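You operate a simulated robot arm through the tools that you are given. There is no shell and no other tool.

You are at the controls of a simulated robot arm. One attempt, no reset.

## Task
Put things in order on the counter. At the end: the white carton (marked "RELAY") from the counter stands on top of the silver disc player; the yellow felt wiper stands where the white carton stood; the grey wiping pad stands where the yellow felt wiper stood; the blue felt wiper stands where the grey wiping pad stood; whatever was shut is shut again. Leave all else as you found it, and nothing knocked over.

The check looks at the end state, three seconds after you hand in, the way a careful person would. Anything else that was tipped, shoved, dropped, spilled or broken makes it a failure.

## Robot
A 6-joint arm with a two-finger parallel gripper, fixed in place. Base frame: the origin is at the foot of the arm, x ahead of it, y to its left, z up; the work surface is at about z = 944. Units: mm, degrees, N and s.
With the tool pointing down near the work surface it reaches from about 360 to 760 mm from the base axis. Its first joint turns from -66.0 to 66.0 degrees. Payload 2.45 kg.
The TCP is the grasp point between the finger pads, 24 mm short of the fingertips. In the tool frame z runs along the fingers and y along their closing line. The gripper opens to 68 mm. The fingers are 17 mm wide and 10 mm thick; the gripper's body (40 by 70 mm) begins 41 mm behind the TCP.
Orientation is that of the tool frame in the base frame, as a unit quaternion [w, x, y, z]. With the fingers straight down and closing along the base's y, the tool's x points along the base's -x, its y along +y and its z along -z.

## Interface
- The arm moves only by the tool send_rows. Its argument "deltas" is a list of rows, each a list of 6 numbers: the shift along the tool's x, y, z in mm, then the turn, a rotation vector about the tool's x, y, z in degrees. In form: [[dx, dy, dz, ax, ay, az], ...]. A call has 1 to 20 rows; each row shifts and turns the commanded pose from where the row before left it, along the tool's axes as they then stand. "hand" is the gripper command, from -1 (shut) to 1 (fully open), values between in proportion, set as the call begins (left out, the last holds). A row lasts 0.2 s, in which the tool goes at most 50 mm and 8.6 degrees; a call with a longer step from one row to the next is refused whole, and so is a gripper value outside its range. Where a pose cannot be reached the arm comes as near as it can. A force on the tool above 40 N (or 10 N above the force at the start of the call, whichever is more), or a blocked arm, ends the call early, and 0.2 s more pass. The fingers move at their own pace (about 108 mm/s each) and stop on an object; they squeeze with about 24 N. The grip force told is the motor's: it shows also when the fingers shut on nothing. Time passes only in rows, and 0.2 s behind the last, so rows that do not move let the fingers close. It gives the time, the measured TCP pose, the force on the tool (base axes), the opening and the grip force at its end, in the units of the frame above (readings bear some noise), with the torque about the TCP (base axes, N m) and any sound that the robot's microphone picked up.
- Cameras (640 x 400 px; columns grow to the right, rows downward): "scene" is fixed at [173.9, 430.6, 1450]; the picture's right is [-0.62, -0.78, 0.00], its down [-0.55, 0.44, -0.71] and it looks along [0.55, -0.44, -0.71] (base axes); focal length 252 px, centre (320, 200). "wrist" rides on the gripper at [84, 11, -75] in the tool frame; the picture's right is [-0.13, 0.99, 0.00], its down [-0.60, -0.08, -0.79] and it looks along [-0.79, -0.10, 0.61] (tool axes); focal length 251 px, centre (320, 200). There is no depth. A picture from a camera that has moved, and an enlarged one, comes with that camera's place and axes in the base frame and with its lens.
- camera(camera): a new picture of that camera. No time passes.
- enlarge(camera, box): a new picture of the part [left, top, right, bottom] of that camera's present view, enlarged. No time passes.
- finish_job(): hands the job in; it is judged then, once.

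Places have to be worked out from the pictures, the camera data and where the tool is seen. Open the gripper and draw the arm clear of the work before you hand the job in, unless the task says otherwise.

The tools are called after "Emit:" by a JSON object that holds its "method" and its "body". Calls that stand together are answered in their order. send_rows: Moves the arm, as the interface text tells. Its arguments: {"type":"object","properties":{"deltas":{"type":"array"},"hand":{"type":"number"}},"required":["deltas"]} The other tools are called the same way: camera (camera) takes a picture; enlarge (camera, box) takes an enlarged picture of a part of a camera's view; finish_job () hands the job in.

At the start:

```text
time: 0.0
eef_pos: [402.1, 167.8, 1218.4]
orientation: [-0.001, 0.0, 1.0, 0.0]
contact_force: [0.0, -0.8, 0.6]
wrist_torque: [-0.01, 0.0, 0.03]
gripper_width: 67.9
grasp_force: 0.1
```

scene: 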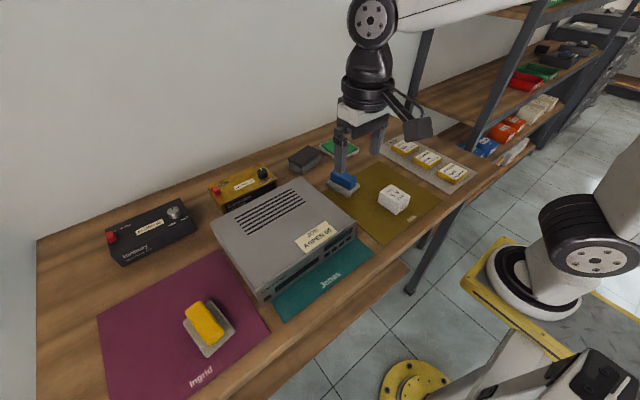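
wrist: 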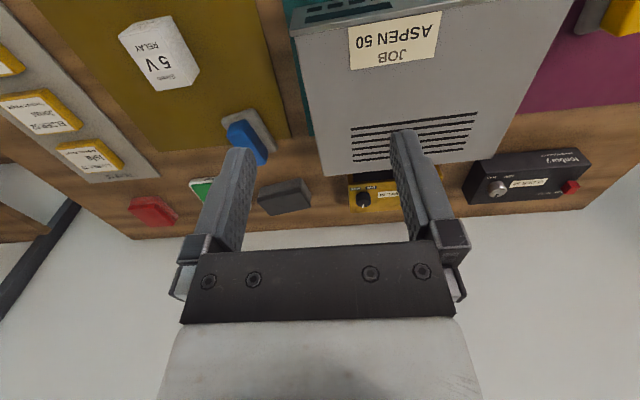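

I start by looking closer at the scene to identify all items.

Emit:
{"method": "enlarge", "body": {"camera": "scene", "box": [280, 120, 480, 245]}}

Emit:
{"method": "enlarge", "body": {"camera": "scene", "box": [90, 160, 390, 400]}}

Emit:
{"method": "enlarge", "body": {"camera": "wrist", "box": [0, 0, 320, 260]}}

Emit:
{"method": "enlarge", "body": {"camera": "wrist", "box": [280, 0, 640, 240]}}

```text
3.20 times, centred on (380, 182) of scene
camera zoom: at [173.9, 430.6, 1450.0], right [-0.62, -0.78, 0.0], down [-0.55, 0.44, -0.71], along [0.55, -0.44, -0.71], focal length 805 px, centre (128, 256)
```

zoom: 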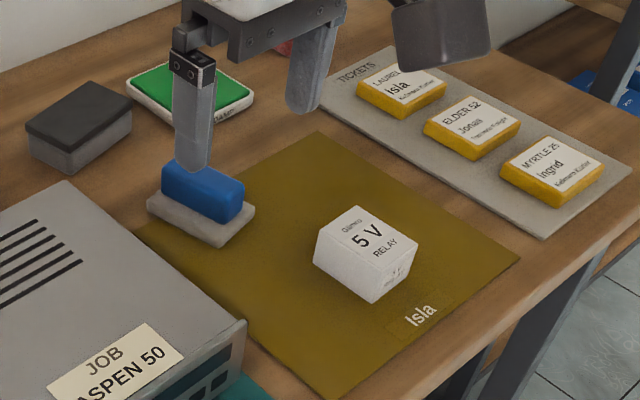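

```text
1.67 times, centred on (240, 280) of scene
camera zoom: at [173.9, 430.6, 1450.0], right [-0.62, -0.78, 0.0], down [-0.55, 0.44, -0.71], along [0.55, -0.44, -0.71], focal length 419 px, centre (453, 67)
```

zoom: 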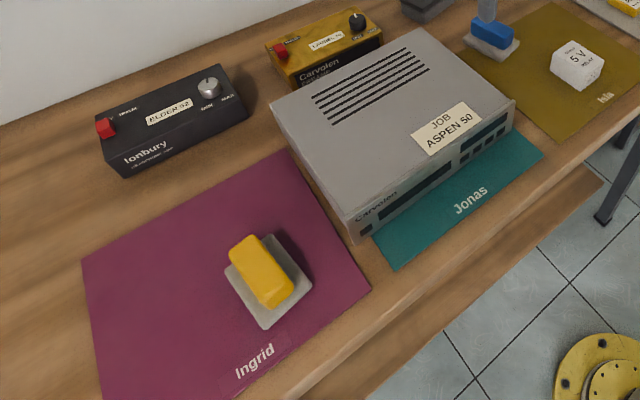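

```text
1.54 times, centred on (160, 130) of wrist
camera zoom: at [318.4, 179.9, 1292.2], right [0.13, 0.99, 0.0], down [0.6, -0.08, 0.79], along [0.79, -0.1, -0.61], focal length 387 px, centre (566, 308)
```

zoom: 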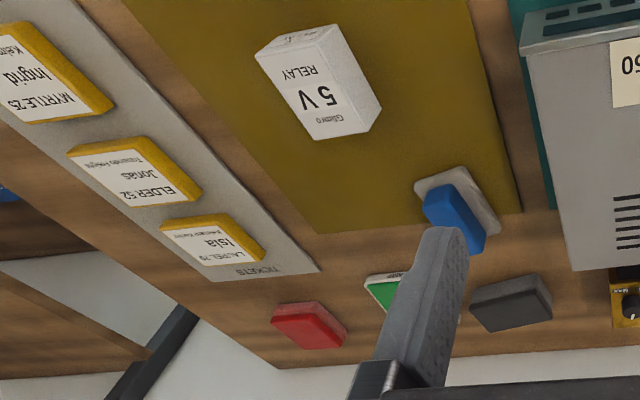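

```text
1.67 times, centred on (460, 120) of wrist
camera zoom: at [318.4, 179.9, 1292.2], right [0.13, 0.99, 0.0], down [0.6, -0.08, 0.79], along [0.79, -0.1, -0.61], focal length 419 px, centre (87, 333)
```

zoom: 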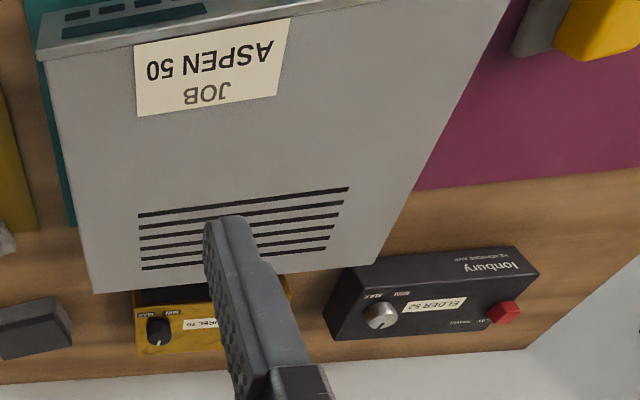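

The pictures show a silver player (Carvolen, "ASPEN 50"), two wipers, the carton, and a dark grey block near the back. I'll tilt the tool in free space so that the wrist camera looks straight down over the counter.

Emit:
{"method": "send_rows", "body": {"deltas": [[0, -30, -30, 0, 0, 0], [0, -30, -30, 0, 0, 0], [0, 0, 0, 0, 8, 0], [0, 0, 0, 0, 8, 0], [0, 0, 0, 0, 8, 0], [0, 0, 0, 0, 8, 0], [0, 0, 0, 0, 8, 0], [0, 0, 0, 0, 0, 0]], "hand": 1}}

Emit:
{"method": "camera", "body": {"camera": "wrist"}}

Emit:
{"method": "camera", "body": {"camera": "scene"}}

```text
time: 1.8
eef_pos: [401.9, 108.4, 1277.6]
orientation: [-0.342, 0.0, 0.94, 0.0]
contact_force: [0.9, -0.8, -1.1]
wrist_torque: [-0.01, 0.0, 0.0]
gripper_width: 68.1
grasp_force: 0.0
```

```text
taken
camera wrist: at [386.1, 120.4, 1387.7], right [0.1, 0.99, -0.08], down [0.97, -0.08, 0.22], along [0.21, -0.1, -0.97], focal length 251 px, centre (320, 200)
```

wrist: 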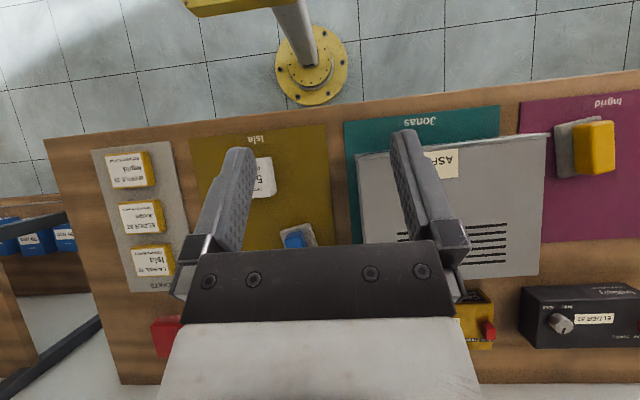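

```text
taken
```

scene: 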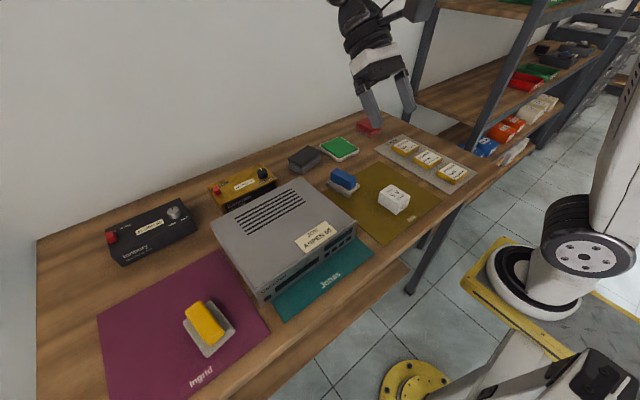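

Now the scene view is unobstructed; I enlarge each object of interest.

Emit:
{"method": "enlarge", "body": {"camera": "scene", "box": [320, 160, 430, 230]}}

Emit:
{"method": "enlarge", "body": {"camera": "scene", "box": [275, 105, 395, 180]}}

Emit:
{"method": "enlarge", "body": {"camera": "scene", "box": [160, 280, 260, 370]}}

Emit:
{"method": "enlarge", "body": {"camera": "wrist", "box": [500, 80, 640, 260]}}

Emit:
{"method": "enlarge", "body": {"camera": "scene", "box": [190, 160, 390, 320]}}

```text
5.71 times, centred on (375, 195) of scene
camera zoom: at [173.9, 430.6, 1450.0], right [-0.62, -0.78, 0.0], down [-0.55, 0.44, -0.71], along [0.55, -0.44, -0.71], focal length 1438 px, centre (6, 229)
```

zoom: 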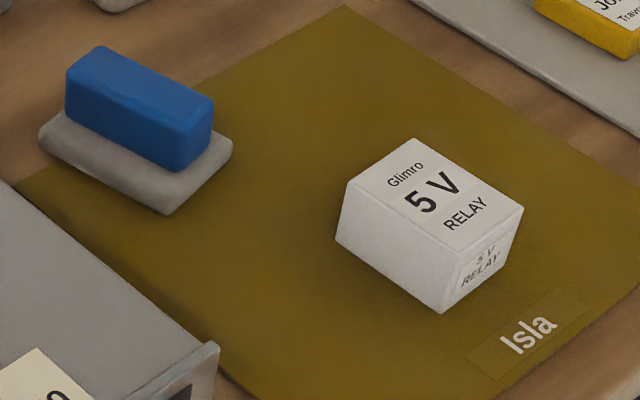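

```text
5.33 times, centred on (335, 142) of scene
camera zoom: at [173.9, 430.6, 1450.0], right [-0.62, -0.78, 0.0], down [-0.55, 0.44, -0.71], along [0.55, -0.44, -0.71], focal length 1342 px, centre (240, 507)
```

zoom: 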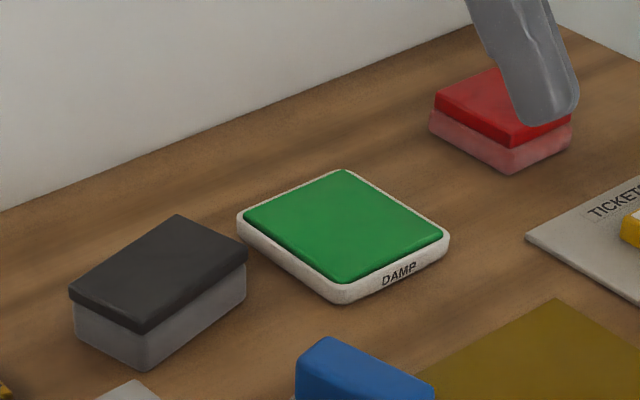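

```text
4.44 times, centred on (210, 325) of scene
camera zoom: at [173.9, 430.6, 1450.0], right [-0.62, -0.78, 0.0], down [-0.55, 0.44, -0.71], along [0.55, -0.44, -0.71], focal length 1118 px, centre (809, -356)
```

zoom: 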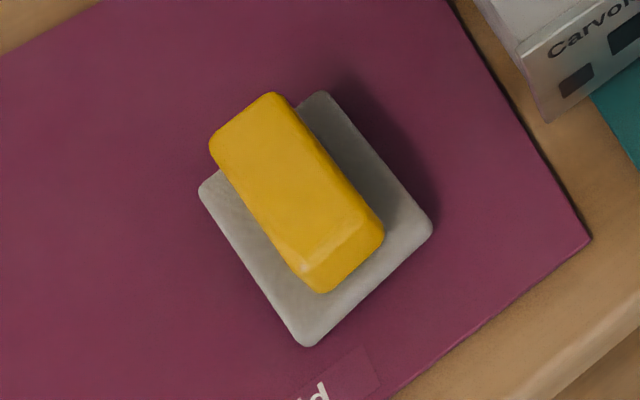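

```text
2.22 times, centred on (570, 170) of wrist
camera zoom: at [386.1, 120.4, 1387.7], right [0.1, 0.99, -0.08], down [0.97, -0.08, 0.22], along [0.21, -0.1, -0.97], focal length 559 px, centre (-236, 267)
```

zoom: 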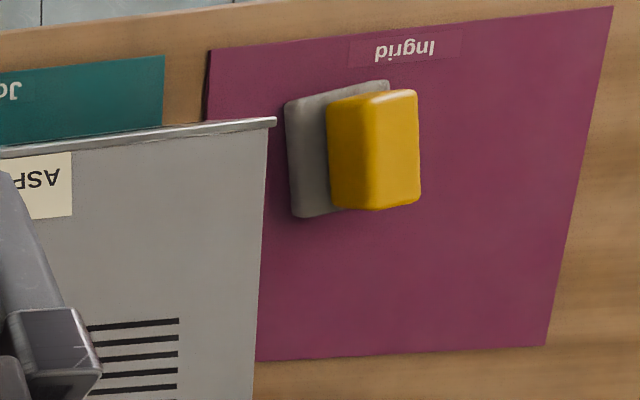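

```text
2.50 times, centred on (290, 240) of scene
camera zoom: at [173.9, 430.6, 1450.0], right [-0.62, -0.78, 0.0], down [-0.55, 0.44, -0.71], along [0.55, -0.44, -0.71], focal length 629 px, centre (395, 100)
```

zoom: 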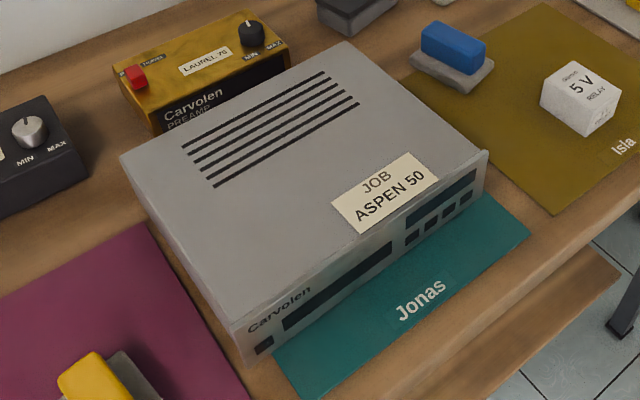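

The yellow and blue wipers are felt bases with grips; the dark grey two-tone block at the back left is the grey wiping pad. I estimate: carton ≈ (426,-29), yellow ≈ (427,490), blue ≈ (567,31), grey pad ≈ (724,53), player top ≈ x 408–607, y 137–396, z≈1014. Next I level the tool and hover above the carton.

Emit:
{"method": "send_rows", "body": {"deltas": [[0, 0, 0, 0, -8, 0], [0, 0, 0, 0, -8, 0], [0, 0, 0, 0, -8, 0], [0, 0, 0, 0, -8, 0], [0, 0, 0, 0, -8, 0], [-4.8, -27.4, 31.6, 0, 0, 0], [-4.8, -27.4, 31.6, 0, 0, 0], [-4.8, -27.4, 31.6, 0, 0, 0], [-4.8, -27.4, 31.6, 0, 0, 0], [-4.8, -27.4, 31.6, 0, 0, 0], [0, 0, 0, 0, 0, 0]], "hand": 1}}

Emit:
{"method": "camera", "body": {"camera": "wrist"}}

Emit:
{"method": "camera", "body": {"camera": "scene"}}

```text
time: 4.2
eef_pos: [430.1, -32.2, 1119.8]
orientation: [0.0, 0.0, 1.0, 0.0]
contact_force: [-0.2, -0.8, -0.8]
wrist_torque: [0.0, 0.0, -0.02]
gripper_width: 68.0
grasp_force: 0.0
```

```text
taken
camera wrist: at [346.2, -20.6, 1194.0], right [0.13, 0.99, 0.0], down [0.6, -0.08, 0.79], along [0.79, -0.1, -0.61], focal length 251 px, centre (320, 200)
```

wrist: 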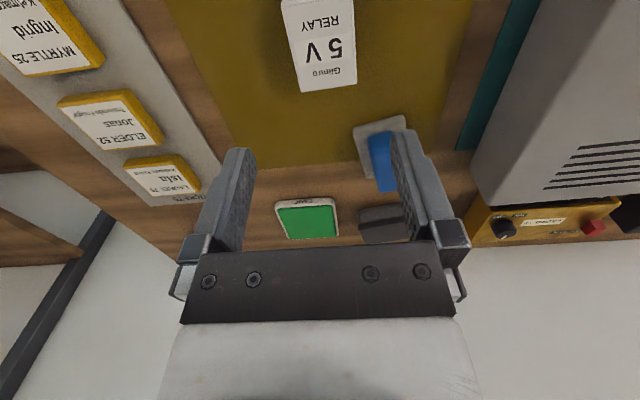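

```text
taken
```

scene: 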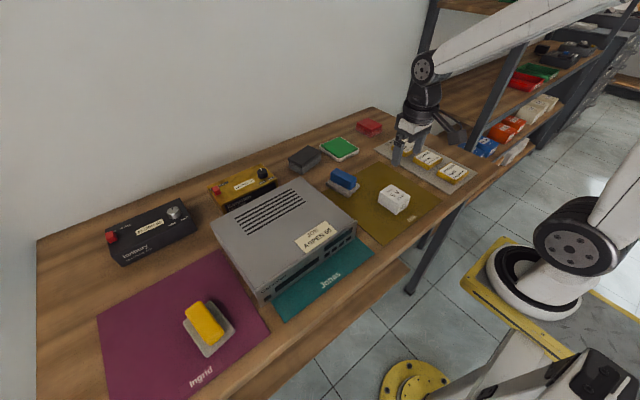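

The carton's far edge sits at x≈460, y from -53 to -3, so its centre is ≈ (427,-28), turned about 2°. I let the arm settle and descend to just above it to check the alignment.

Emit:
{"method": "send_rows", "body": {"deltas": [[0, 0, 0, 0, 0, -2], [0, 0, 0, 0, 0, 0], [0, 0, 0, 0, 0, 0]], "hand": 1}}

```text
time: 5.0
eef_pos: [429.5, -30.9, 1120.3]
orientation: [0.0, -0.017, 1.0, 0.0]
contact_force: [0.2, -0.7, -0.6]
wrist_torque: [0.0, 0.01, -0.01]
gripper_width: 68.1
grasp_force: 0.0
```

Emit:
{"method": "send_rows", "body": {"deltas": [[1.2, 1.5, 35, 0, 0, 0], [1.2, 1.5, 35, 0, 0, 0], [0, 0, 30, 0, 0, 0], [0, 0, 0, 0, 0, 0]], "hand": 1}}

Emit:
{"method": "camera", "body": {"camera": "wrist"}}

Emit:
{"method": "enlarge", "body": {"camera": "scene", "box": [340, 130, 460, 230]}}

```text
time: 6.0
eef_pos: [424.9, -27.3, 1020.5]
orientation: [0.0, -0.018, 1.0, 0.0]
contact_force: [0.0, 0.6, -0.1]
wrist_torque: [0.0, 0.02, -0.04]
gripper_width: 68.1
grasp_force: 0.0
```

```text
taken
camera wrist: at [341.9, -18.7, 1095.2], right [0.09, 1.0, 0.0], down [0.61, -0.06, 0.79], along [0.79, -0.07, -0.61], focal length 251 px, centre (320, 200)
```

wrist: 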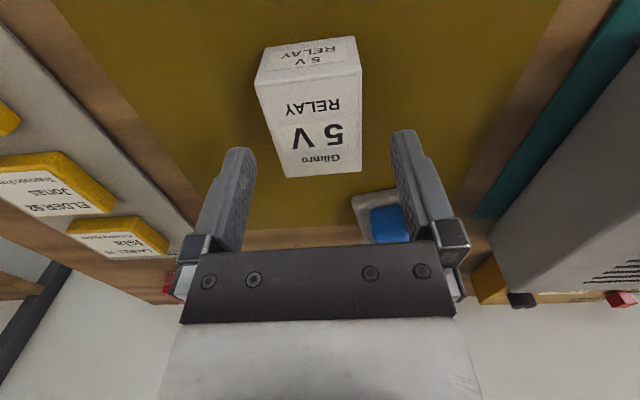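

```text
4.00 times, centred on (400, 180) of scene
camera zoom: at [173.9, 430.6, 1450.0], right [-0.62, -0.78, 0.0], down [-0.55, 0.44, -0.71], along [0.55, -0.44, -0.71], focal length 1006 px, centre (0, 280)
```

zoom: 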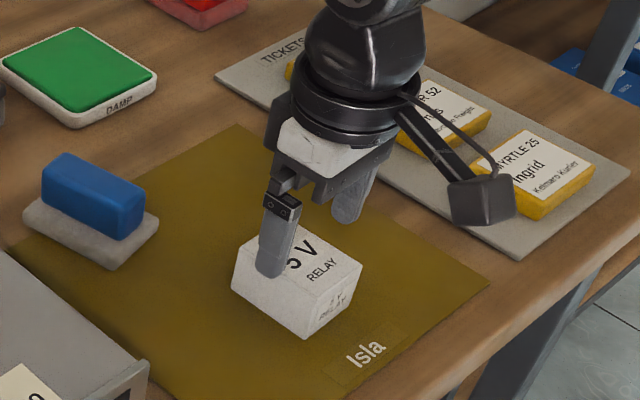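

The carton is centred between the fingers: centre ≈ (428,-28), top at z≈985, 62 x 48 mm. I lower to z≈972 and then shut the fingers on it.

Emit:
{"method": "send_rows", "body": {"deltas": [[-1.5, -0.4, 24, 0, 0, 0], [-1.5, -0.4, 24, 0, 0, 0], [0, 0, 0, 0, 0, 0]], "hand": 1}}

Emit:
{"method": "send_rows", "body": {"deltas": [[0, 0, 0, 0, 0, 0], [0, 0, 0, 0, 0, 0], [0, 0, 0, 0, 0, 0], [0, 0, 0, 0, 0, 0]], "hand": -1}}

Emit:
{"method": "camera", "body": {"camera": "wrist"}}

```text
time: 6.8
eef_pos: [427.7, -26.3, 973.3]
orientation: [0.0, -0.018, 1.0, 0.0]
contact_force: [-0.9, -0.9, 0.2]
wrist_torque: [0.02, 0.01, 0.01]
gripper_width: 68.0
grasp_force: 0.1
```

```text
time: 7.8
eef_pos: [426.6, -26.9, 974.0]
orientation: [0.0, -0.017, 1.0, -0.001]
contact_force: [-0.4, 0.5, -0.2]
wrist_torque: [-0.01, -0.02, -0.02]
gripper_width: 49.8
grasp_force: 24.2
```

```text
taken
camera wrist: at [343.0, -18.0, 1047.6], right [0.09, 1.0, 0.0], down [0.61, -0.06, 0.79], along [0.79, -0.07, -0.61], focal length 251 px, centre (320, 200)
```

wrist: 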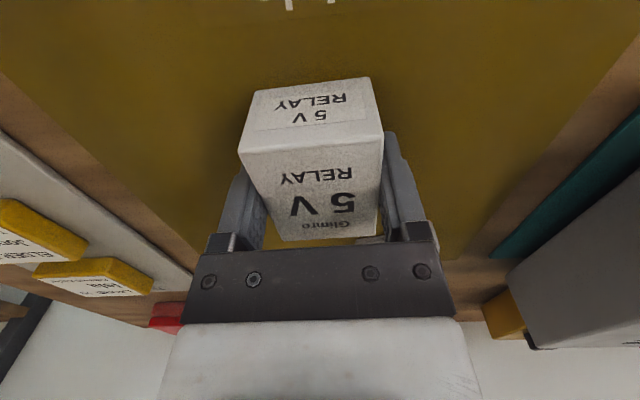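

The fingers hold the carton at 49.8 mm with 24 N. I lift it slowly and check the load.

Emit:
{"method": "send_rows", "body": {"deltas": [[0, 0, -10, 0, 0, 0], [0, 0, -20, 0, 0, 0], [0, 0, -30, 0, 0, 0], [0, 0, -40, 0, 0, 0], [0, 0, -40, 0, 0, 0], [0, 0, 0, 0, 0, 0]], "hand": -1}}

Emit:
{"method": "camera", "body": {"camera": "wrist"}}

Emit:
{"method": "camera", "body": {"camera": "scene"}}

```text
time: 9.2
eef_pos: [424.5, -30.9, 1112.7]
orientation: [0.0, -0.017, 1.0, 0.0]
contact_force: [0.6, 0.6, -0.1]
wrist_torque: [0.0, 0.0, 0.0]
gripper_width: 0.0
grasp_force: 23.7
```

```text
taken
camera wrist: at [340.7, -20.2, 1186.5], right [0.09, 1.0, 0.0], down [0.61, -0.06, 0.79], along [0.79, -0.07, -0.61], focal length 251 px, centre (320, 200)
```

wrist: 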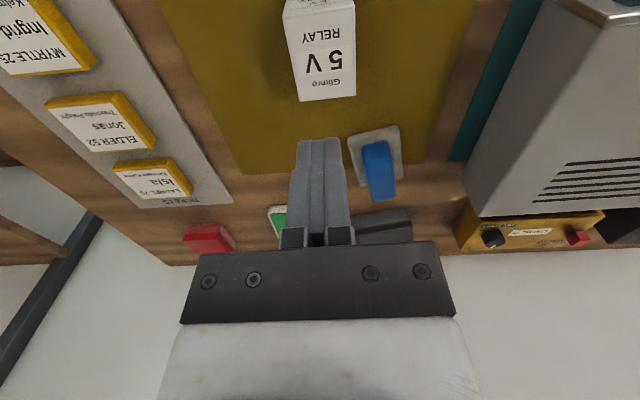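

```text
taken
```

scene: 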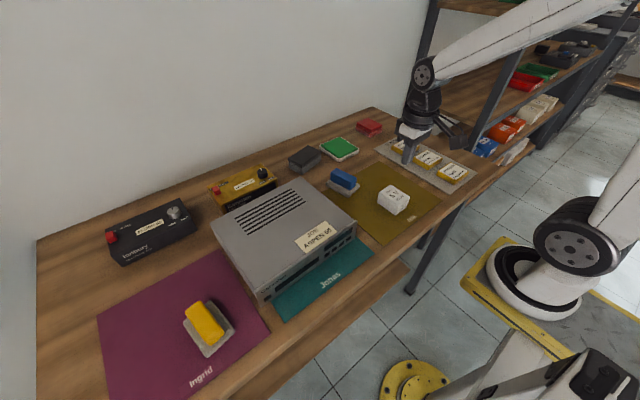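

The carton slipped out of the grip and still stands about where it was (the fingers are shut on nothing). I open, go back down above it and look before gripping again, with a slower lift.

Emit:
{"method": "send_rows", "body": {"deltas": [[0, 0, 0, 0, 0, 0], [0, 0, 0, 0, 0, 0], [0, 0, 30, 0, 0, 0], [0, 0, 35, 0, 0, 0], [0, 0, 25, 0, 0, 0], [0, 0, 0, 0, 0, 0]], "hand": 1}}

Emit:
{"method": "camera", "body": {"camera": "wrist"}}

Emit:
{"method": "enlarge", "body": {"camera": "scene", "box": [340, 150, 450, 230]}}

```text
time: 10.6
eef_pos: [426.4, -27.4, 1021.3]
orientation: [0.0, -0.017, 1.0, 0.0]
contact_force: [-0.1, -0.5, 0.5]
wrist_torque: [0.0, 0.03, 0.02]
gripper_width: 68.0
grasp_force: 0.1
```

```text
taken
camera wrist: at [341.7, -18.4, 1096.3], right [0.09, 1.0, 0.0], down [0.61, -0.06, 0.79], along [0.79, -0.07, -0.61], focal length 251 px, centre (320, 200)
```

wrist: 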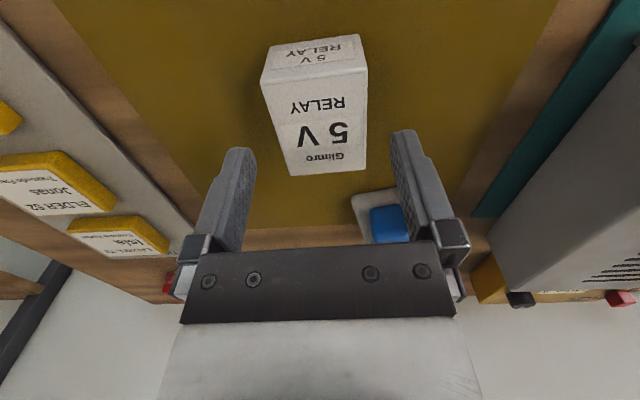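

```text
5.00 times, centred on (395, 190) of scene
camera zoom: at [173.9, 430.6, 1450.0], right [-0.62, -0.78, 0.0], down [-0.55, 0.44, -0.71], along [0.55, -0.44, -0.71], focal length 1258 px, centre (-55, 250)
```

zoom: 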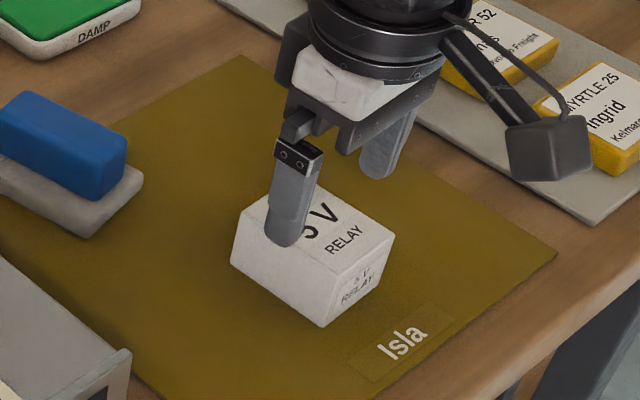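

The carton has merely shifted ~2 mm. I lower again to z≈971, centre, grip, then raise by only a few mm to read the load.

Emit:
{"method": "send_rows", "body": {"deltas": [[-0.5, 0.8, 25, 0, 0, 0], [-0.5, 0.8, 25, 0, 0, 0], [0, 0, 0, 0, 0, 0]], "hand": 1}}

Emit:
{"method": "send_rows", "body": {"deltas": [[0, 0, 0, 0, 0, 0], [0, 0, 0, 0, 0, 0], [0, 0, 0, 0, 0, 0], [0, 0, 0, 0, 0, 0]], "hand": -1}}

Emit:
{"method": "send_rows", "body": {"deltas": [[0, 0, -2, 0, 0, 0], [0, 0, -2, 0, 0, 0], [0, 0, -2, 0, 0, 0], [0, 0, -2, 0, 0, 0], [0, 0, 0, 0, 0, 0]], "hand": -1}}

Emit:
{"method": "camera", "body": {"camera": "wrist"}}

```text
time: 11.4
eef_pos: [425.1, -24.8, 973.0]
orientation: [0.0, -0.018, 1.0, 0.0]
contact_force: [0.2, -0.7, -0.3]
wrist_torque: [-0.01, 0.03, 0.03]
gripper_width: 67.8
grasp_force: 0.0
```

```text
time: 12.4
eef_pos: [425.0, -24.1, 972.8]
orientation: [0.0, -0.017, 1.0, 0.0]
contact_force: [-0.4, -0.6, -0.7]
wrist_torque: [0.01, 0.02, -0.02]
gripper_width: 49.3
grasp_force: 24.1
```

```text
time: 13.6
eef_pos: [426.5, -25.0, 980.0]
orientation: [0.0, -0.018, 1.0, 0.0]
contact_force: [0.2, 0.6, -0.3]
wrist_torque: [-0.03, 0.01, 0.0]
gripper_width: 49.2
grasp_force: 24.0
```

```text
taken
camera wrist: at [342.9, -16.5, 1054.0], right [0.09, 1.0, 0.0], down [0.61, -0.06, 0.79], along [0.79, -0.07, -0.61], focal length 251 px, centre (320, 200)
```

wrist: 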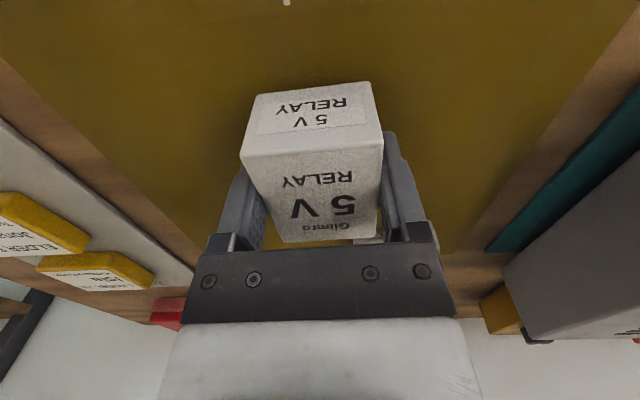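

The carton moved up with the gripper. I continue lifting slowly and check that it stays.

Emit:
{"method": "send_rows", "body": {"deltas": [[0, 0, -4, 0, 0, 0], [0, 0, -5, 0, 0, 0], [0, 0, -6, 0, 0, 0], [0, 0, -6, 0, 0, 0], [0, 0, -4, 0, 0, 0], [0, 0, 0, 0, 0, 0]], "hand": -1}}

Emit:
{"method": "camera", "body": {"camera": "wrist"}}

Emit:
{"method": "enlarge", "body": {"camera": "scene", "box": [340, 150, 450, 230]}}

```text
time: 15.0
eef_pos: [426.5, -25.9, 1004.7]
orientation: [0.0, -0.018, 1.0, 0.0]
contact_force: [0.5, -0.3, -0.8]
wrist_torque: [-0.01, -0.01, 0.0]
gripper_width: 49.3
grasp_force: 23.8
```

```text
taken
camera wrist: at [343.3, -16.3, 1079.0], right [0.09, 1.0, 0.0], down [0.61, -0.06, 0.79], along [0.79, -0.07, -0.61], focal length 251 px, centre (320, 200)
```

wrist: 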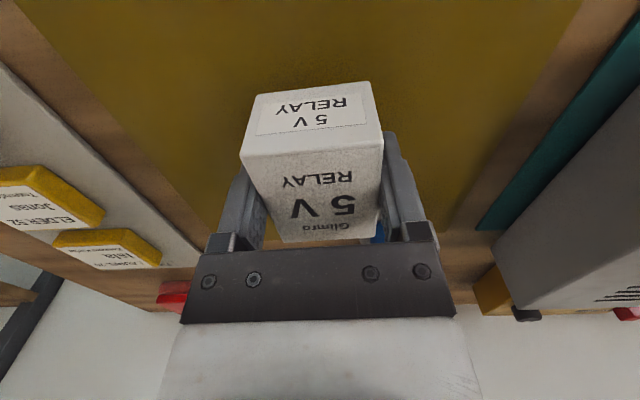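

```text
5.00 times, centred on (395, 190) of scene
camera zoom: at [173.9, 430.6, 1450.0], right [-0.62, -0.78, 0.0], down [-0.55, 0.44, -0.71], along [0.55, -0.44, -0.71], focal length 1258 px, centre (-55, 250)
```

zoom: 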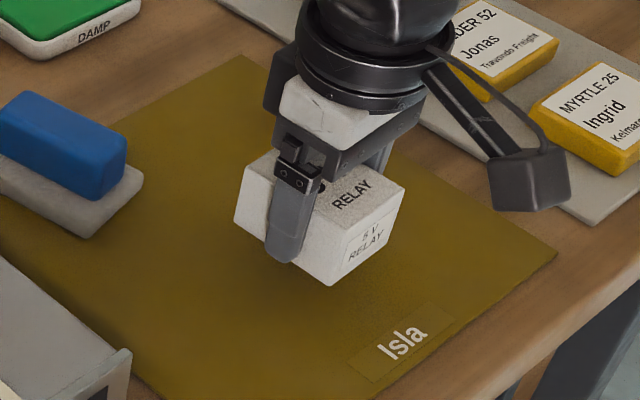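

Carton is lifted ~30 mm and steady. I keep a gentle pace up to z≈1085.

Emit:
{"method": "send_rows", "body": {"deltas": [[0, 0, -4, 0, 0, 0], [0, 0, -6, 0, 0, 0], [0, 0, -8, 0, 0, 0], [0, 0, -8, 0, 0, 0], [0, 0, -8, 0, 0, 0], [0, 0, -8, 0, 0, 0], [0, 0, -8, 0, 0, 0], [0, 0, -8, 0, 0, 0], [0, 0, -8, 0, 0, 0], [0, 0, -8, 0, 0, 0], [0, 0, -6, 0, 0, 0], [0, 0, -4, 0, 0, 0], [0, 0, 0, 0, 0, 0]], "hand": -1}}

Emit:
{"method": "camera", "body": {"camera": "wrist"}}

```text
time: 17.8
eef_pos: [429.2, -24.7, 1088.9]
orientation: [0.0, -0.018, 1.0, 0.0]
contact_force: [-0.7, -0.5, -0.3]
wrist_torque: [-0.01, 0.0, 0.0]
gripper_width: 49.6
grasp_force: 24.0
```

```text
taken
camera wrist: at [343.7, -15.9, 1163.0], right [0.09, 1.0, 0.0], down [0.61, -0.06, 0.79], along [0.79, -0.07, -0.61], focal length 251 px, centre (320, 200)
```

wrist: 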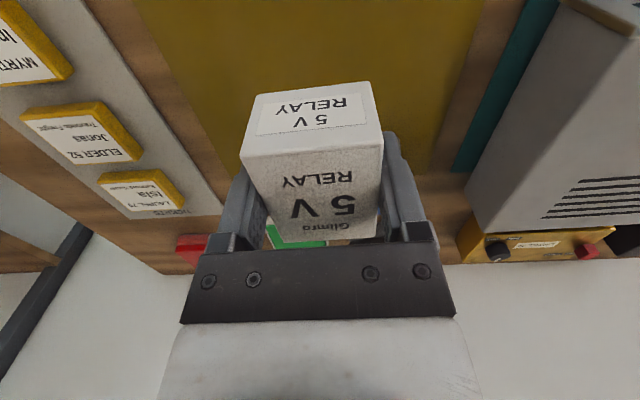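

The grip holds steady. Now I carry it leftward over the player at a gentle pace, halfway first.

Emit:
{"method": "send_rows", "body": {"deltas": [[-1.3, 6, 0, 0, 0, 0], [-2.2, 10, 0, 0, 0, 0], [-3, 14, 0, 0, 0, 0], [-3.5, 16, 0, 0, 0, 0], [-3.5, 16, 0, 0, 0, 0], [-3.5, 16, 0, 0, 0, 0], [-3.5, 16, 0, 0, 0, 0], [-3.5, 16, 0, 0, 0, 0], [-3.5, 16, 0, 0, 0, 0], [-3, 14, 0, 0, 0, 0], [-2.2, 10, 0, 0, 0, 0], [-1.3, 6, 0, 0, 0, 0], [0, 0, 0, 0, 0, 0]], "hand": -1}}

Emit:
{"method": "camera", "body": {"camera": "wrist"}}

Emit:
{"method": "camera", "body": {"camera": "scene"}}

```text
time: 20.6
eef_pos: [455.5, 132.5, 1089.4]
orientation: [0.0, -0.017, 1.0, -0.001]
contact_force: [-1.0, 0.3, 0.0]
wrist_torque: [-0.03, -0.03, 0.05]
gripper_width: 49.4
grasp_force: 23.9
```

```text
taken
camera wrist: at [371.5, 140.7, 1163.8], right [0.09, 1.0, 0.0], down [0.61, -0.06, 0.79], along [0.79, -0.07, -0.61], focal length 251 px, centre (320, 200)
```

wrist: 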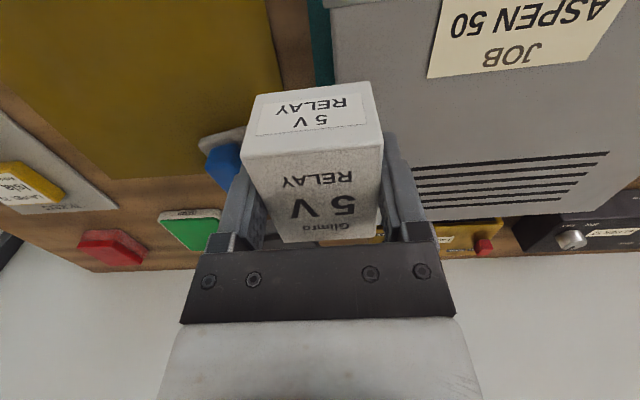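

```text
taken
```

scene: 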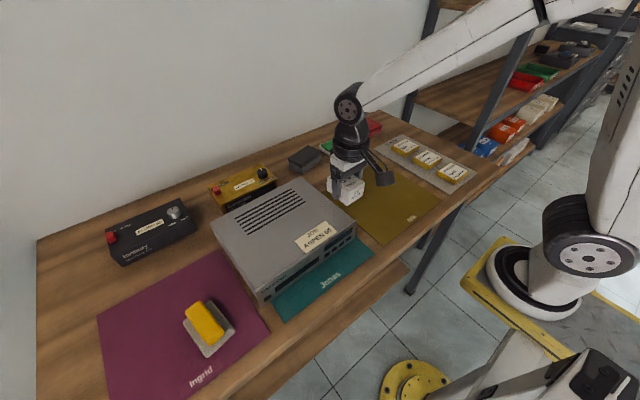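

The label occupies y 199–285 with far edge at x≈453, and the vents start at x≈527, so x≈490 leaves both free. I carry on to (490, 275).

Emit:
{"method": "send_rows", "body": {"deltas": [[-1.7, 6, 0, 0, 0, 0], [-2.8, 10, 0, 0, 0, 0], [-3.9, 14, 0, 0, 0, 0], [-4.5, 16, 0, 0, 0, 0], [-4.5, 16, 0, 0, 0, 0], [-4.5, 16, 0, 0, 0, 0], [-4.5, 16, 0, 0, 0, 0], [-3.9, 14, 0, 0, 0, 0], [-3.9, 14, 0, 0, 0, 0], [-2.8, 10, 0, 0, 0, 0], [-1.7, 6, 0, 0, 0, 0], [-0.8, 3, 0, 0, 0, 0], [0, 0, 0, 0, 0, 0]], "hand": -1}}

Emit:
{"method": "camera", "body": {"camera": "wrist"}}

Emit:
{"method": "enlarge", "body": {"camera": "scene", "box": [200, 130, 400, 290]}}

```text
time: 23.4
eef_pos: [489.8, 273.8, 1088.3]
orientation: [0.0, -0.017, 1.0, 0.0]
contact_force: [-0.5, -0.6, -1.3]
wrist_torque: [0.02, 0.01, 0.03]
gripper_width: 49.5
grasp_force: 24.2
```

```text
taken
camera wrist: at [405.8, 282.9, 1162.0], right [0.09, 1.0, 0.0], down [0.61, -0.06, 0.79], along [0.79, -0.07, -0.61], focal length 251 px, centre (320, 200)
```

wrist: 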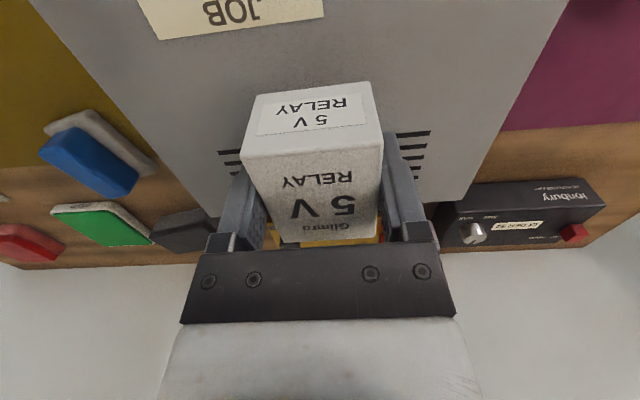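

```text
2.50 times, centred on (300, 210) of scene
camera zoom: at [173.9, 430.6, 1450.0], right [-0.62, -0.78, 0.0], down [-0.55, 0.44, -0.71], along [0.55, -0.44, -0.71], focal length 629 px, centre (370, 175)
```

zoom: 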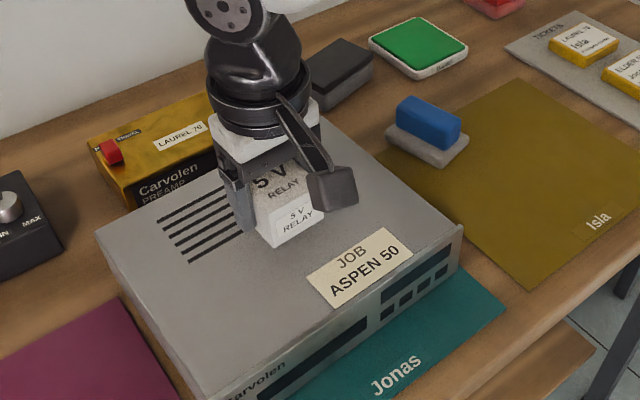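

Lowering slowly: the carton's bottom is at about z≈1060 and the player's top about 1014, so I go down 36 mm first.

Emit:
{"method": "send_rows", "body": {"deltas": [[0, 0, 4, 0, 0, 0], [0, 0, 6, 0, 0, 0], [0, 0, 6, 0, 0, 0], [0, 0, 6, 0, 0, 0], [0, 0, 6, 0, 0, 0], [0, 0, 5, 0, 0, 0], [0, 0, 3, 0, 0, 0], [0, 0, 0, 0, 0, 0]], "hand": -1}}

Emit:
{"method": "camera", "body": {"camera": "wrist"}}

Emit:
{"method": "enlarge", "body": {"camera": "scene", "box": [240, 170, 340, 250]}}

```text
time: 25.2
eef_pos: [490.6, 274.1, 1053.5]
orientation: [-0.001, -0.017, 1.0, 0.0]
contact_force: [-0.8, 0.1, -0.4]
wrist_torque: [0.02, 0.02, 0.01]
gripper_width: 49.4
grasp_force: 24.3
```

```text
taken
camera wrist: at [406.4, 283.1, 1128.4], right [0.09, 1.0, 0.0], down [0.61, -0.06, 0.79], along [0.79, -0.07, -0.61], focal length 251 px, centre (320, 200)
```

wrist: 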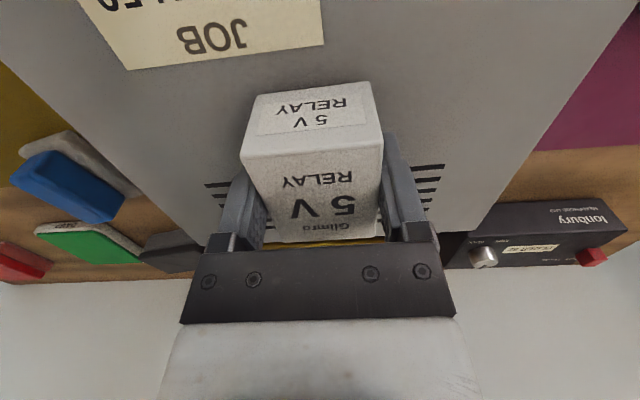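

```text
5.00 times, centred on (290, 210) of scene
camera zoom: at [173.9, 430.6, 1450.0], right [-0.62, -0.78, 0.0], down [-0.55, 0.44, -0.71], along [0.55, -0.44, -0.71], focal length 1258 px, centre (470, 150)
```

zoom: 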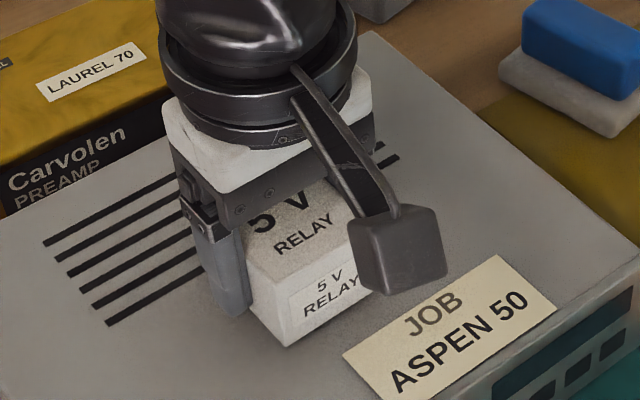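

The carton's bottom is now at z≈1026. I go down in 2 mm steps and watch the force.

Emit:
{"method": "send_rows", "body": {"deltas": [[0, 0, 2, 0, 0, 0], [0, 0, 2, 0, 0, 0], [0, 0, 2, 0, 0, 0], [0, 0, 0, 0, 0, 0]], "hand": -1}}

Emit:
{"method": "send_rows", "body": {"deltas": [[0, 0, 1, 0, 0, 0], [0, 0, 1, 0, 0, 0], [0, 0, 0, 0, 0, 0]], "hand": -1}}

Emit:
{"method": "enlarge", "body": {"camera": "scene", "box": [240, 170, 340, 250]}}

```text
time: 26.2
eef_pos: [490.6, 273.7, 1047.0]
orientation: [0.0, -0.017, 1.0, 0.0]
contact_force: [-1.3, 1.2, 3.6]
wrist_torque: [-0.03, -0.09, 0.0]
gripper_width: 49.5
grasp_force: 24.0
```

```text
time: 27.0
eef_pos: [490.8, 273.9, 1046.2]
orientation: [0.002, -0.017, 1.0, 0.001]
contact_force: [1.2, -4.1, 19.3]
wrist_torque: [-0.11, -0.06, 0.01]
gripper_width: 49.5
grasp_force: 23.9
```

```text
5.00 times, centred on (290, 210) of scene
camera zoom: at [173.6, 430.3, 1450.1], right [-0.62, -0.78, 0.0], down [-0.55, 0.44, -0.71], along [0.55, -0.44, -0.71], focal length 1258 px, centre (470, 150)
```

zoom: 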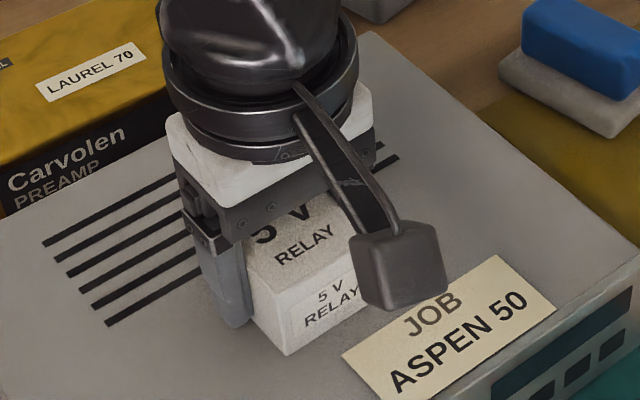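

Contact: 19 N upward, so the carton rests on the player (top z≈1018). I ease up 1 mm and release.

Emit:
{"method": "send_rows", "body": {"deltas": [[0, 0, -1.2, 0, 0, 0], [0, 0, 0, 0, 0, 0]], "hand": -1}}

Emit:
{"method": "send_rows", "body": {"deltas": [[0, 0, 0, 0, 0, 0], [0, 0, 0, 0, 0, 0], [0, 0, 0, 0, 0, 0], [0, 0, 0, 0, 0, 0]], "hand": 1}}

Emit:
{"method": "camera", "body": {"camera": "wrist"}}

```text
time: 27.6
eef_pos: [491.0, 273.7, 1046.5]
orientation: [0.0, -0.017, 1.0, 0.001]
contact_force: [3.3, -0.5, 8.5]
wrist_torque: [0.08, -0.39, -0.08]
gripper_width: 49.4
grasp_force: 24.2
```

```text
time: 28.6
eef_pos: [490.6, 274.4, 1047.8]
orientation: [-0.001, -0.018, 1.0, 0.0]
contact_force: [0.0, -0.2, -0.1]
wrist_torque: [-0.01, -0.03, -0.03]
gripper_width: 68.0
grasp_force: 0.1
```

```text
taken
camera wrist: at [406.4, 283.0, 1120.7], right [0.09, 1.0, 0.0], down [0.61, -0.06, 0.79], along [0.79, -0.07, -0.61], focal length 251 px, centre (320, 200)
```

wrist: 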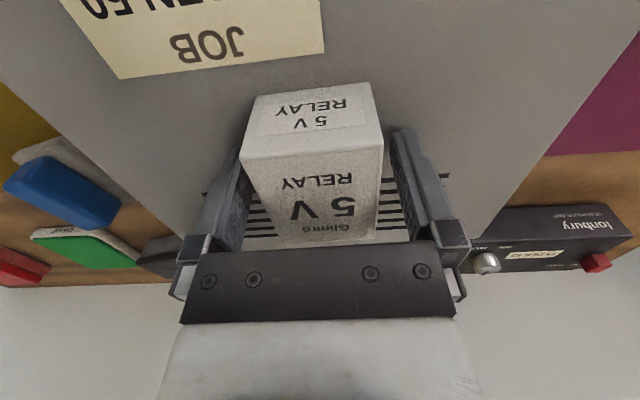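

Released; the carton stands on the player. I retract straight up and look.

Emit:
{"method": "send_rows", "body": {"deltas": [[0, 0, -8, 0, 0, 0], [0, 0, -16, 0, 0, 0], [0, 0, -25, 0, 0, 0], [0, 0, -35, 0, 0, 0], [0, 0, -35, 0, 0, 0], [0, 0, 0, 0, 0, 0]], "hand": 1}}

Emit:
{"method": "camera", "body": {"camera": "scene"}}

Emit:
{"method": "camera", "body": {"camera": "wrist"}}

```text
time: 30.0
eef_pos: [491.6, 274.1, 1167.6]
orientation: [0.0, -0.018, 1.0, 0.0]
contact_force: [1.0, -0.1, -0.5]
wrist_torque: [0.0, 0.0, 0.02]
gripper_width: 68.0
grasp_force: 0.1
```

```text
taken
```

scene: 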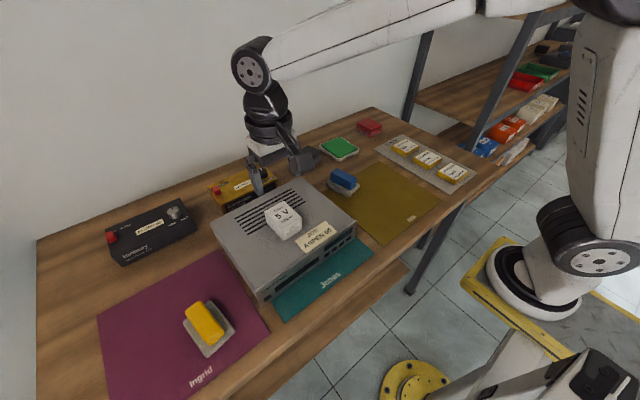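

```text
taken
camera wrist: at [406.8, 282.8, 1240.8], right [0.09, 1.0, 0.0], down [0.61, -0.06, 0.79], along [0.79, -0.07, -0.61], focal length 251 px, centre (320, 200)
```

wrist: 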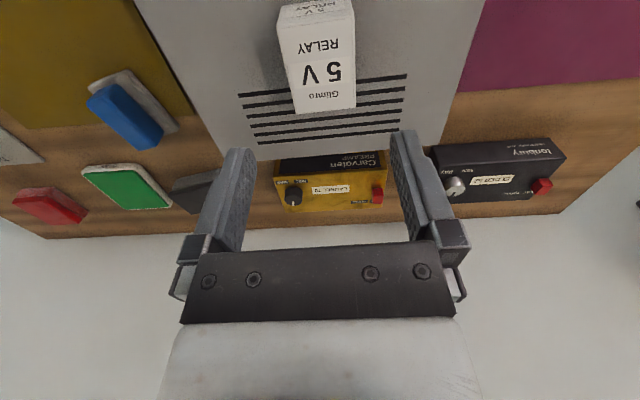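

The carton stands upright on the player, off the label. Next I move above the yellow wiper, turning the tool ~8° to match its ≈10° heading.

Emit:
{"method": "send_rows", "body": {"deltas": [[9.4, 36.3, 0, 0, 0, 0], [9.4, 36.3, 0, 0, 0, 0], [9.4, 36.3, 0, 0, 0, 0], [9.4, 36.3, 0, 0, 0, 0], [9.4, 36.3, 0, 0, 0, 0], [9.4, 36.3, 0, 0, 0, 0], [0, 0, 20, 0, 0, -4], [0, 0, 27, 0, 0, -4], [0, 0, 0, 0, 0, 0]], "hand": 1}}

Emit:
{"method": "camera", "body": {"camera": "wrist"}}

Emit:
{"method": "camera", "body": {"camera": "scene"}}

```text
time: 32.0
eef_pos: [426.6, 490.5, 1117.9]
orientation: [0.0, -0.087, 0.996, 0.0]
contact_force: [1.0, 0.1, 0.2]
wrist_torque: [0.01, 0.01, 0.02]
gripper_width: 67.8
grasp_force: 0.1
```

```text
taken
camera wrist: at [342.1, 486.4, 1191.6], right [-0.05, 1.0, 0.0], down [0.61, 0.03, 0.79], along [0.79, 0.04, -0.61], focal length 251 px, centre (320, 200)
```

wrist: 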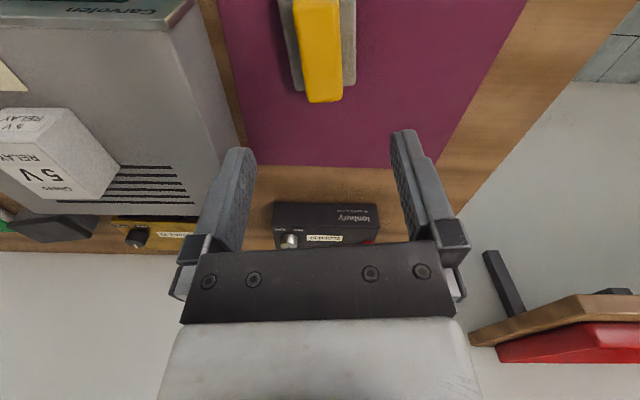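

```text
taken
```

scene: 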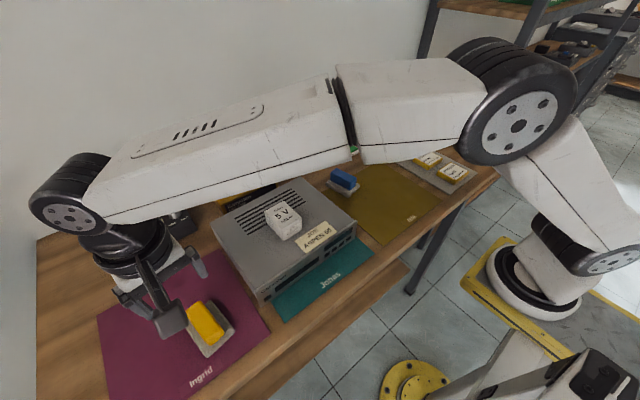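

The wiper lies about under the tool. I descend to z≈1035 for a closer check of its place and heading.

Emit:
{"method": "send_rows", "body": {"deltas": [[0, 0, 30, 0, 0, 0], [0, 0, 30, 0, 0, 0], [0, 0, 23, 0, 0, 0], [0, 0, 0, 0, 0, 0]], "hand": 1}}

Emit:
{"method": "camera", "body": {"camera": "wrist"}}

Emit:
{"method": "enlarge", "body": {"camera": "scene", "box": [140, 260, 260, 380]}}

```text
time: 33.0
eef_pos: [426.1, 490.1, 1036.1]
orientation: [0.0, -0.088, 0.996, 0.0]
contact_force: [0.7, -0.4, 0.0]
wrist_torque: [-0.03, 0.02, -0.03]
gripper_width: 68.0
grasp_force: 0.1
```

```text
taken
camera wrist: at [341.7, 487.5, 1110.1], right [-0.04, 1.0, 0.0], down [0.61, 0.03, 0.79], along [0.79, 0.04, -0.61], focal length 251 px, centre (320, 200)
```

wrist: 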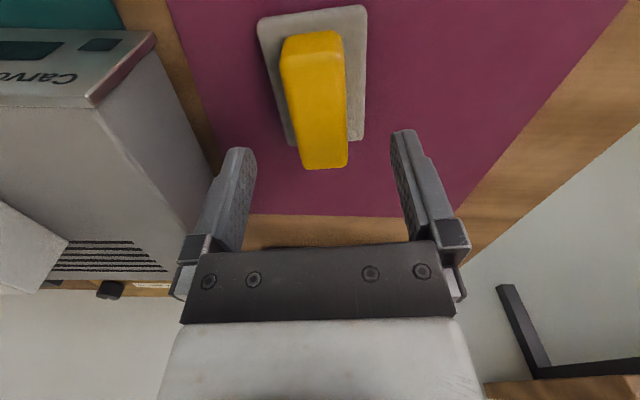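

```text
3.33 times, centred on (200, 320) of scene
camera zoom: at [173.9, 430.6, 1450.0], right [-0.62, -0.78, 0.0], down [-0.55, 0.44, -0.71], along [0.55, -0.44, -0.71], focal length 839 px, centre (720, -200)
```

zoom: 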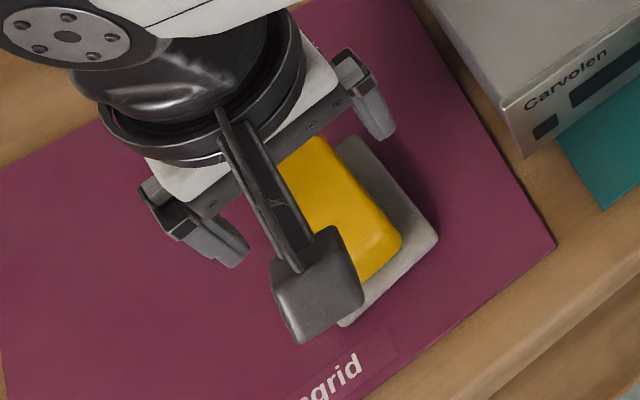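

The wiper's base corners come out at about (390,458), (382,512), (463,528), (472,472): centre ≈ (427,492), heading ≈10°, grip top z≈990. I descend to z≈990 with the fingers straddling the yellow grip.

Emit:
{"method": "send_rows", "body": {"deltas": [[-1, 1.7, 20, 0, 0, 0], [0, 0, 16, 0, 0, 0], [0, 0, 10, 0, 0, 0], [0, 0, 0, 0, 0, 0]], "hand": 1}}

Emit:
{"method": "camera", "body": {"camera": "wrist"}}

Emit:
{"method": "enlarge", "body": {"camera": "scene", "box": [150, 270, 250, 370]}}

```text
time: 34.0
eef_pos: [427.2, 492.7, 990.0]
orientation: [0.001, -0.087, 0.996, 0.0]
contact_force: [0.9, 0.4, 0.0]
wrist_torque: [-0.02, 0.01, 0.0]
gripper_width: 67.9
grasp_force: 0.0
```

```text
taken
camera wrist: at [342.5, 490.0, 1064.4], right [-0.04, 1.0, 0.0], down [0.61, 0.03, 0.79], along [0.79, 0.04, -0.61], focal length 251 px, centre (320, 200)
```

wrist: 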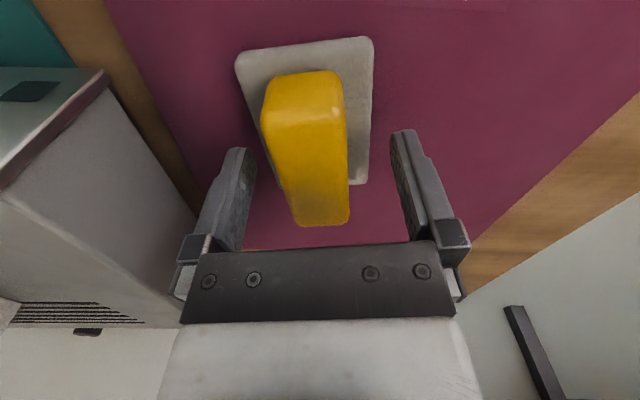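

```text
4.00 times, centred on (200, 320) of scene
camera zoom: at [173.9, 430.6, 1450.0], right [-0.62, -0.78, 0.0], down [-0.55, 0.44, -0.71], along [0.55, -0.44, -0.71], focal length 1006 px, centre (800, -280)
```

zoom: 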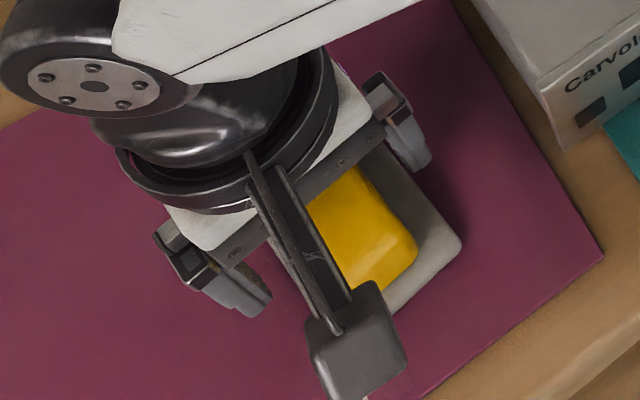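

The fingers straddle the yellow grip (centre ≈ (430,492), top ≈ 985–990). I go down a further 6 mm, shift 3 mm forward, and close.

Emit:
{"method": "send_rows", "body": {"deltas": [[-2.5, -0.5, 3, 0, 0, 0], [0, 0, 3, 0, 0, 0], [0, 0, 0, 0, 0, 0]], "hand": 1}}

Emit:
{"method": "send_rows", "body": {"deltas": [[0, 0, 0, 0, 0, 0], [0, 0, 0, 0, 0, 0], [0, 0, 0, 0, 0, 0], [0, 0, 0, 0, 0, 0]], "hand": -1}}

Emit:
{"method": "camera", "body": {"camera": "wrist"}}

```text
time: 34.8
eef_pos: [429.3, 492.1, 984.3]
orientation: [0.0, -0.087, 0.996, 0.0]
contact_force: [-0.2, 0.3, 0.5]
wrist_torque: [0.0, 0.0, 0.01]
gripper_width: 68.0
grasp_force: 0.0
```

```text
time: 35.8
eef_pos: [429.6, 491.4, 983.5]
orientation: [-0.001, -0.087, 0.996, 0.0]
contact_force: [-0.1, -0.2, -0.5]
wrist_torque: [0.03, 0.0, 0.0]
gripper_width: 31.4
grasp_force: 23.8
```

```text
taken
camera wrist: at [345.4, 488.7, 1057.6], right [-0.04, 1.0, 0.0], down [0.61, 0.03, 0.79], along [0.79, 0.04, -0.61], focal length 251 px, centre (320, 200)
```

wrist: 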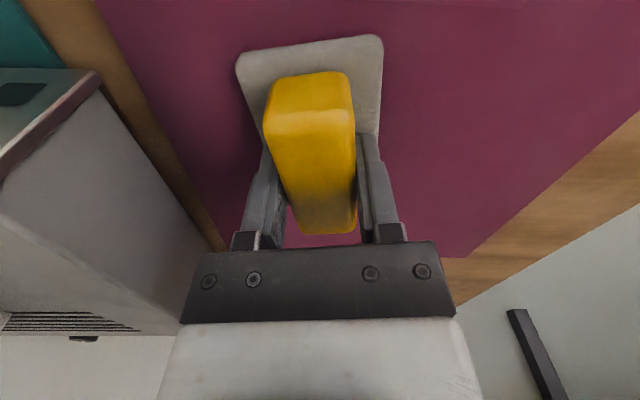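

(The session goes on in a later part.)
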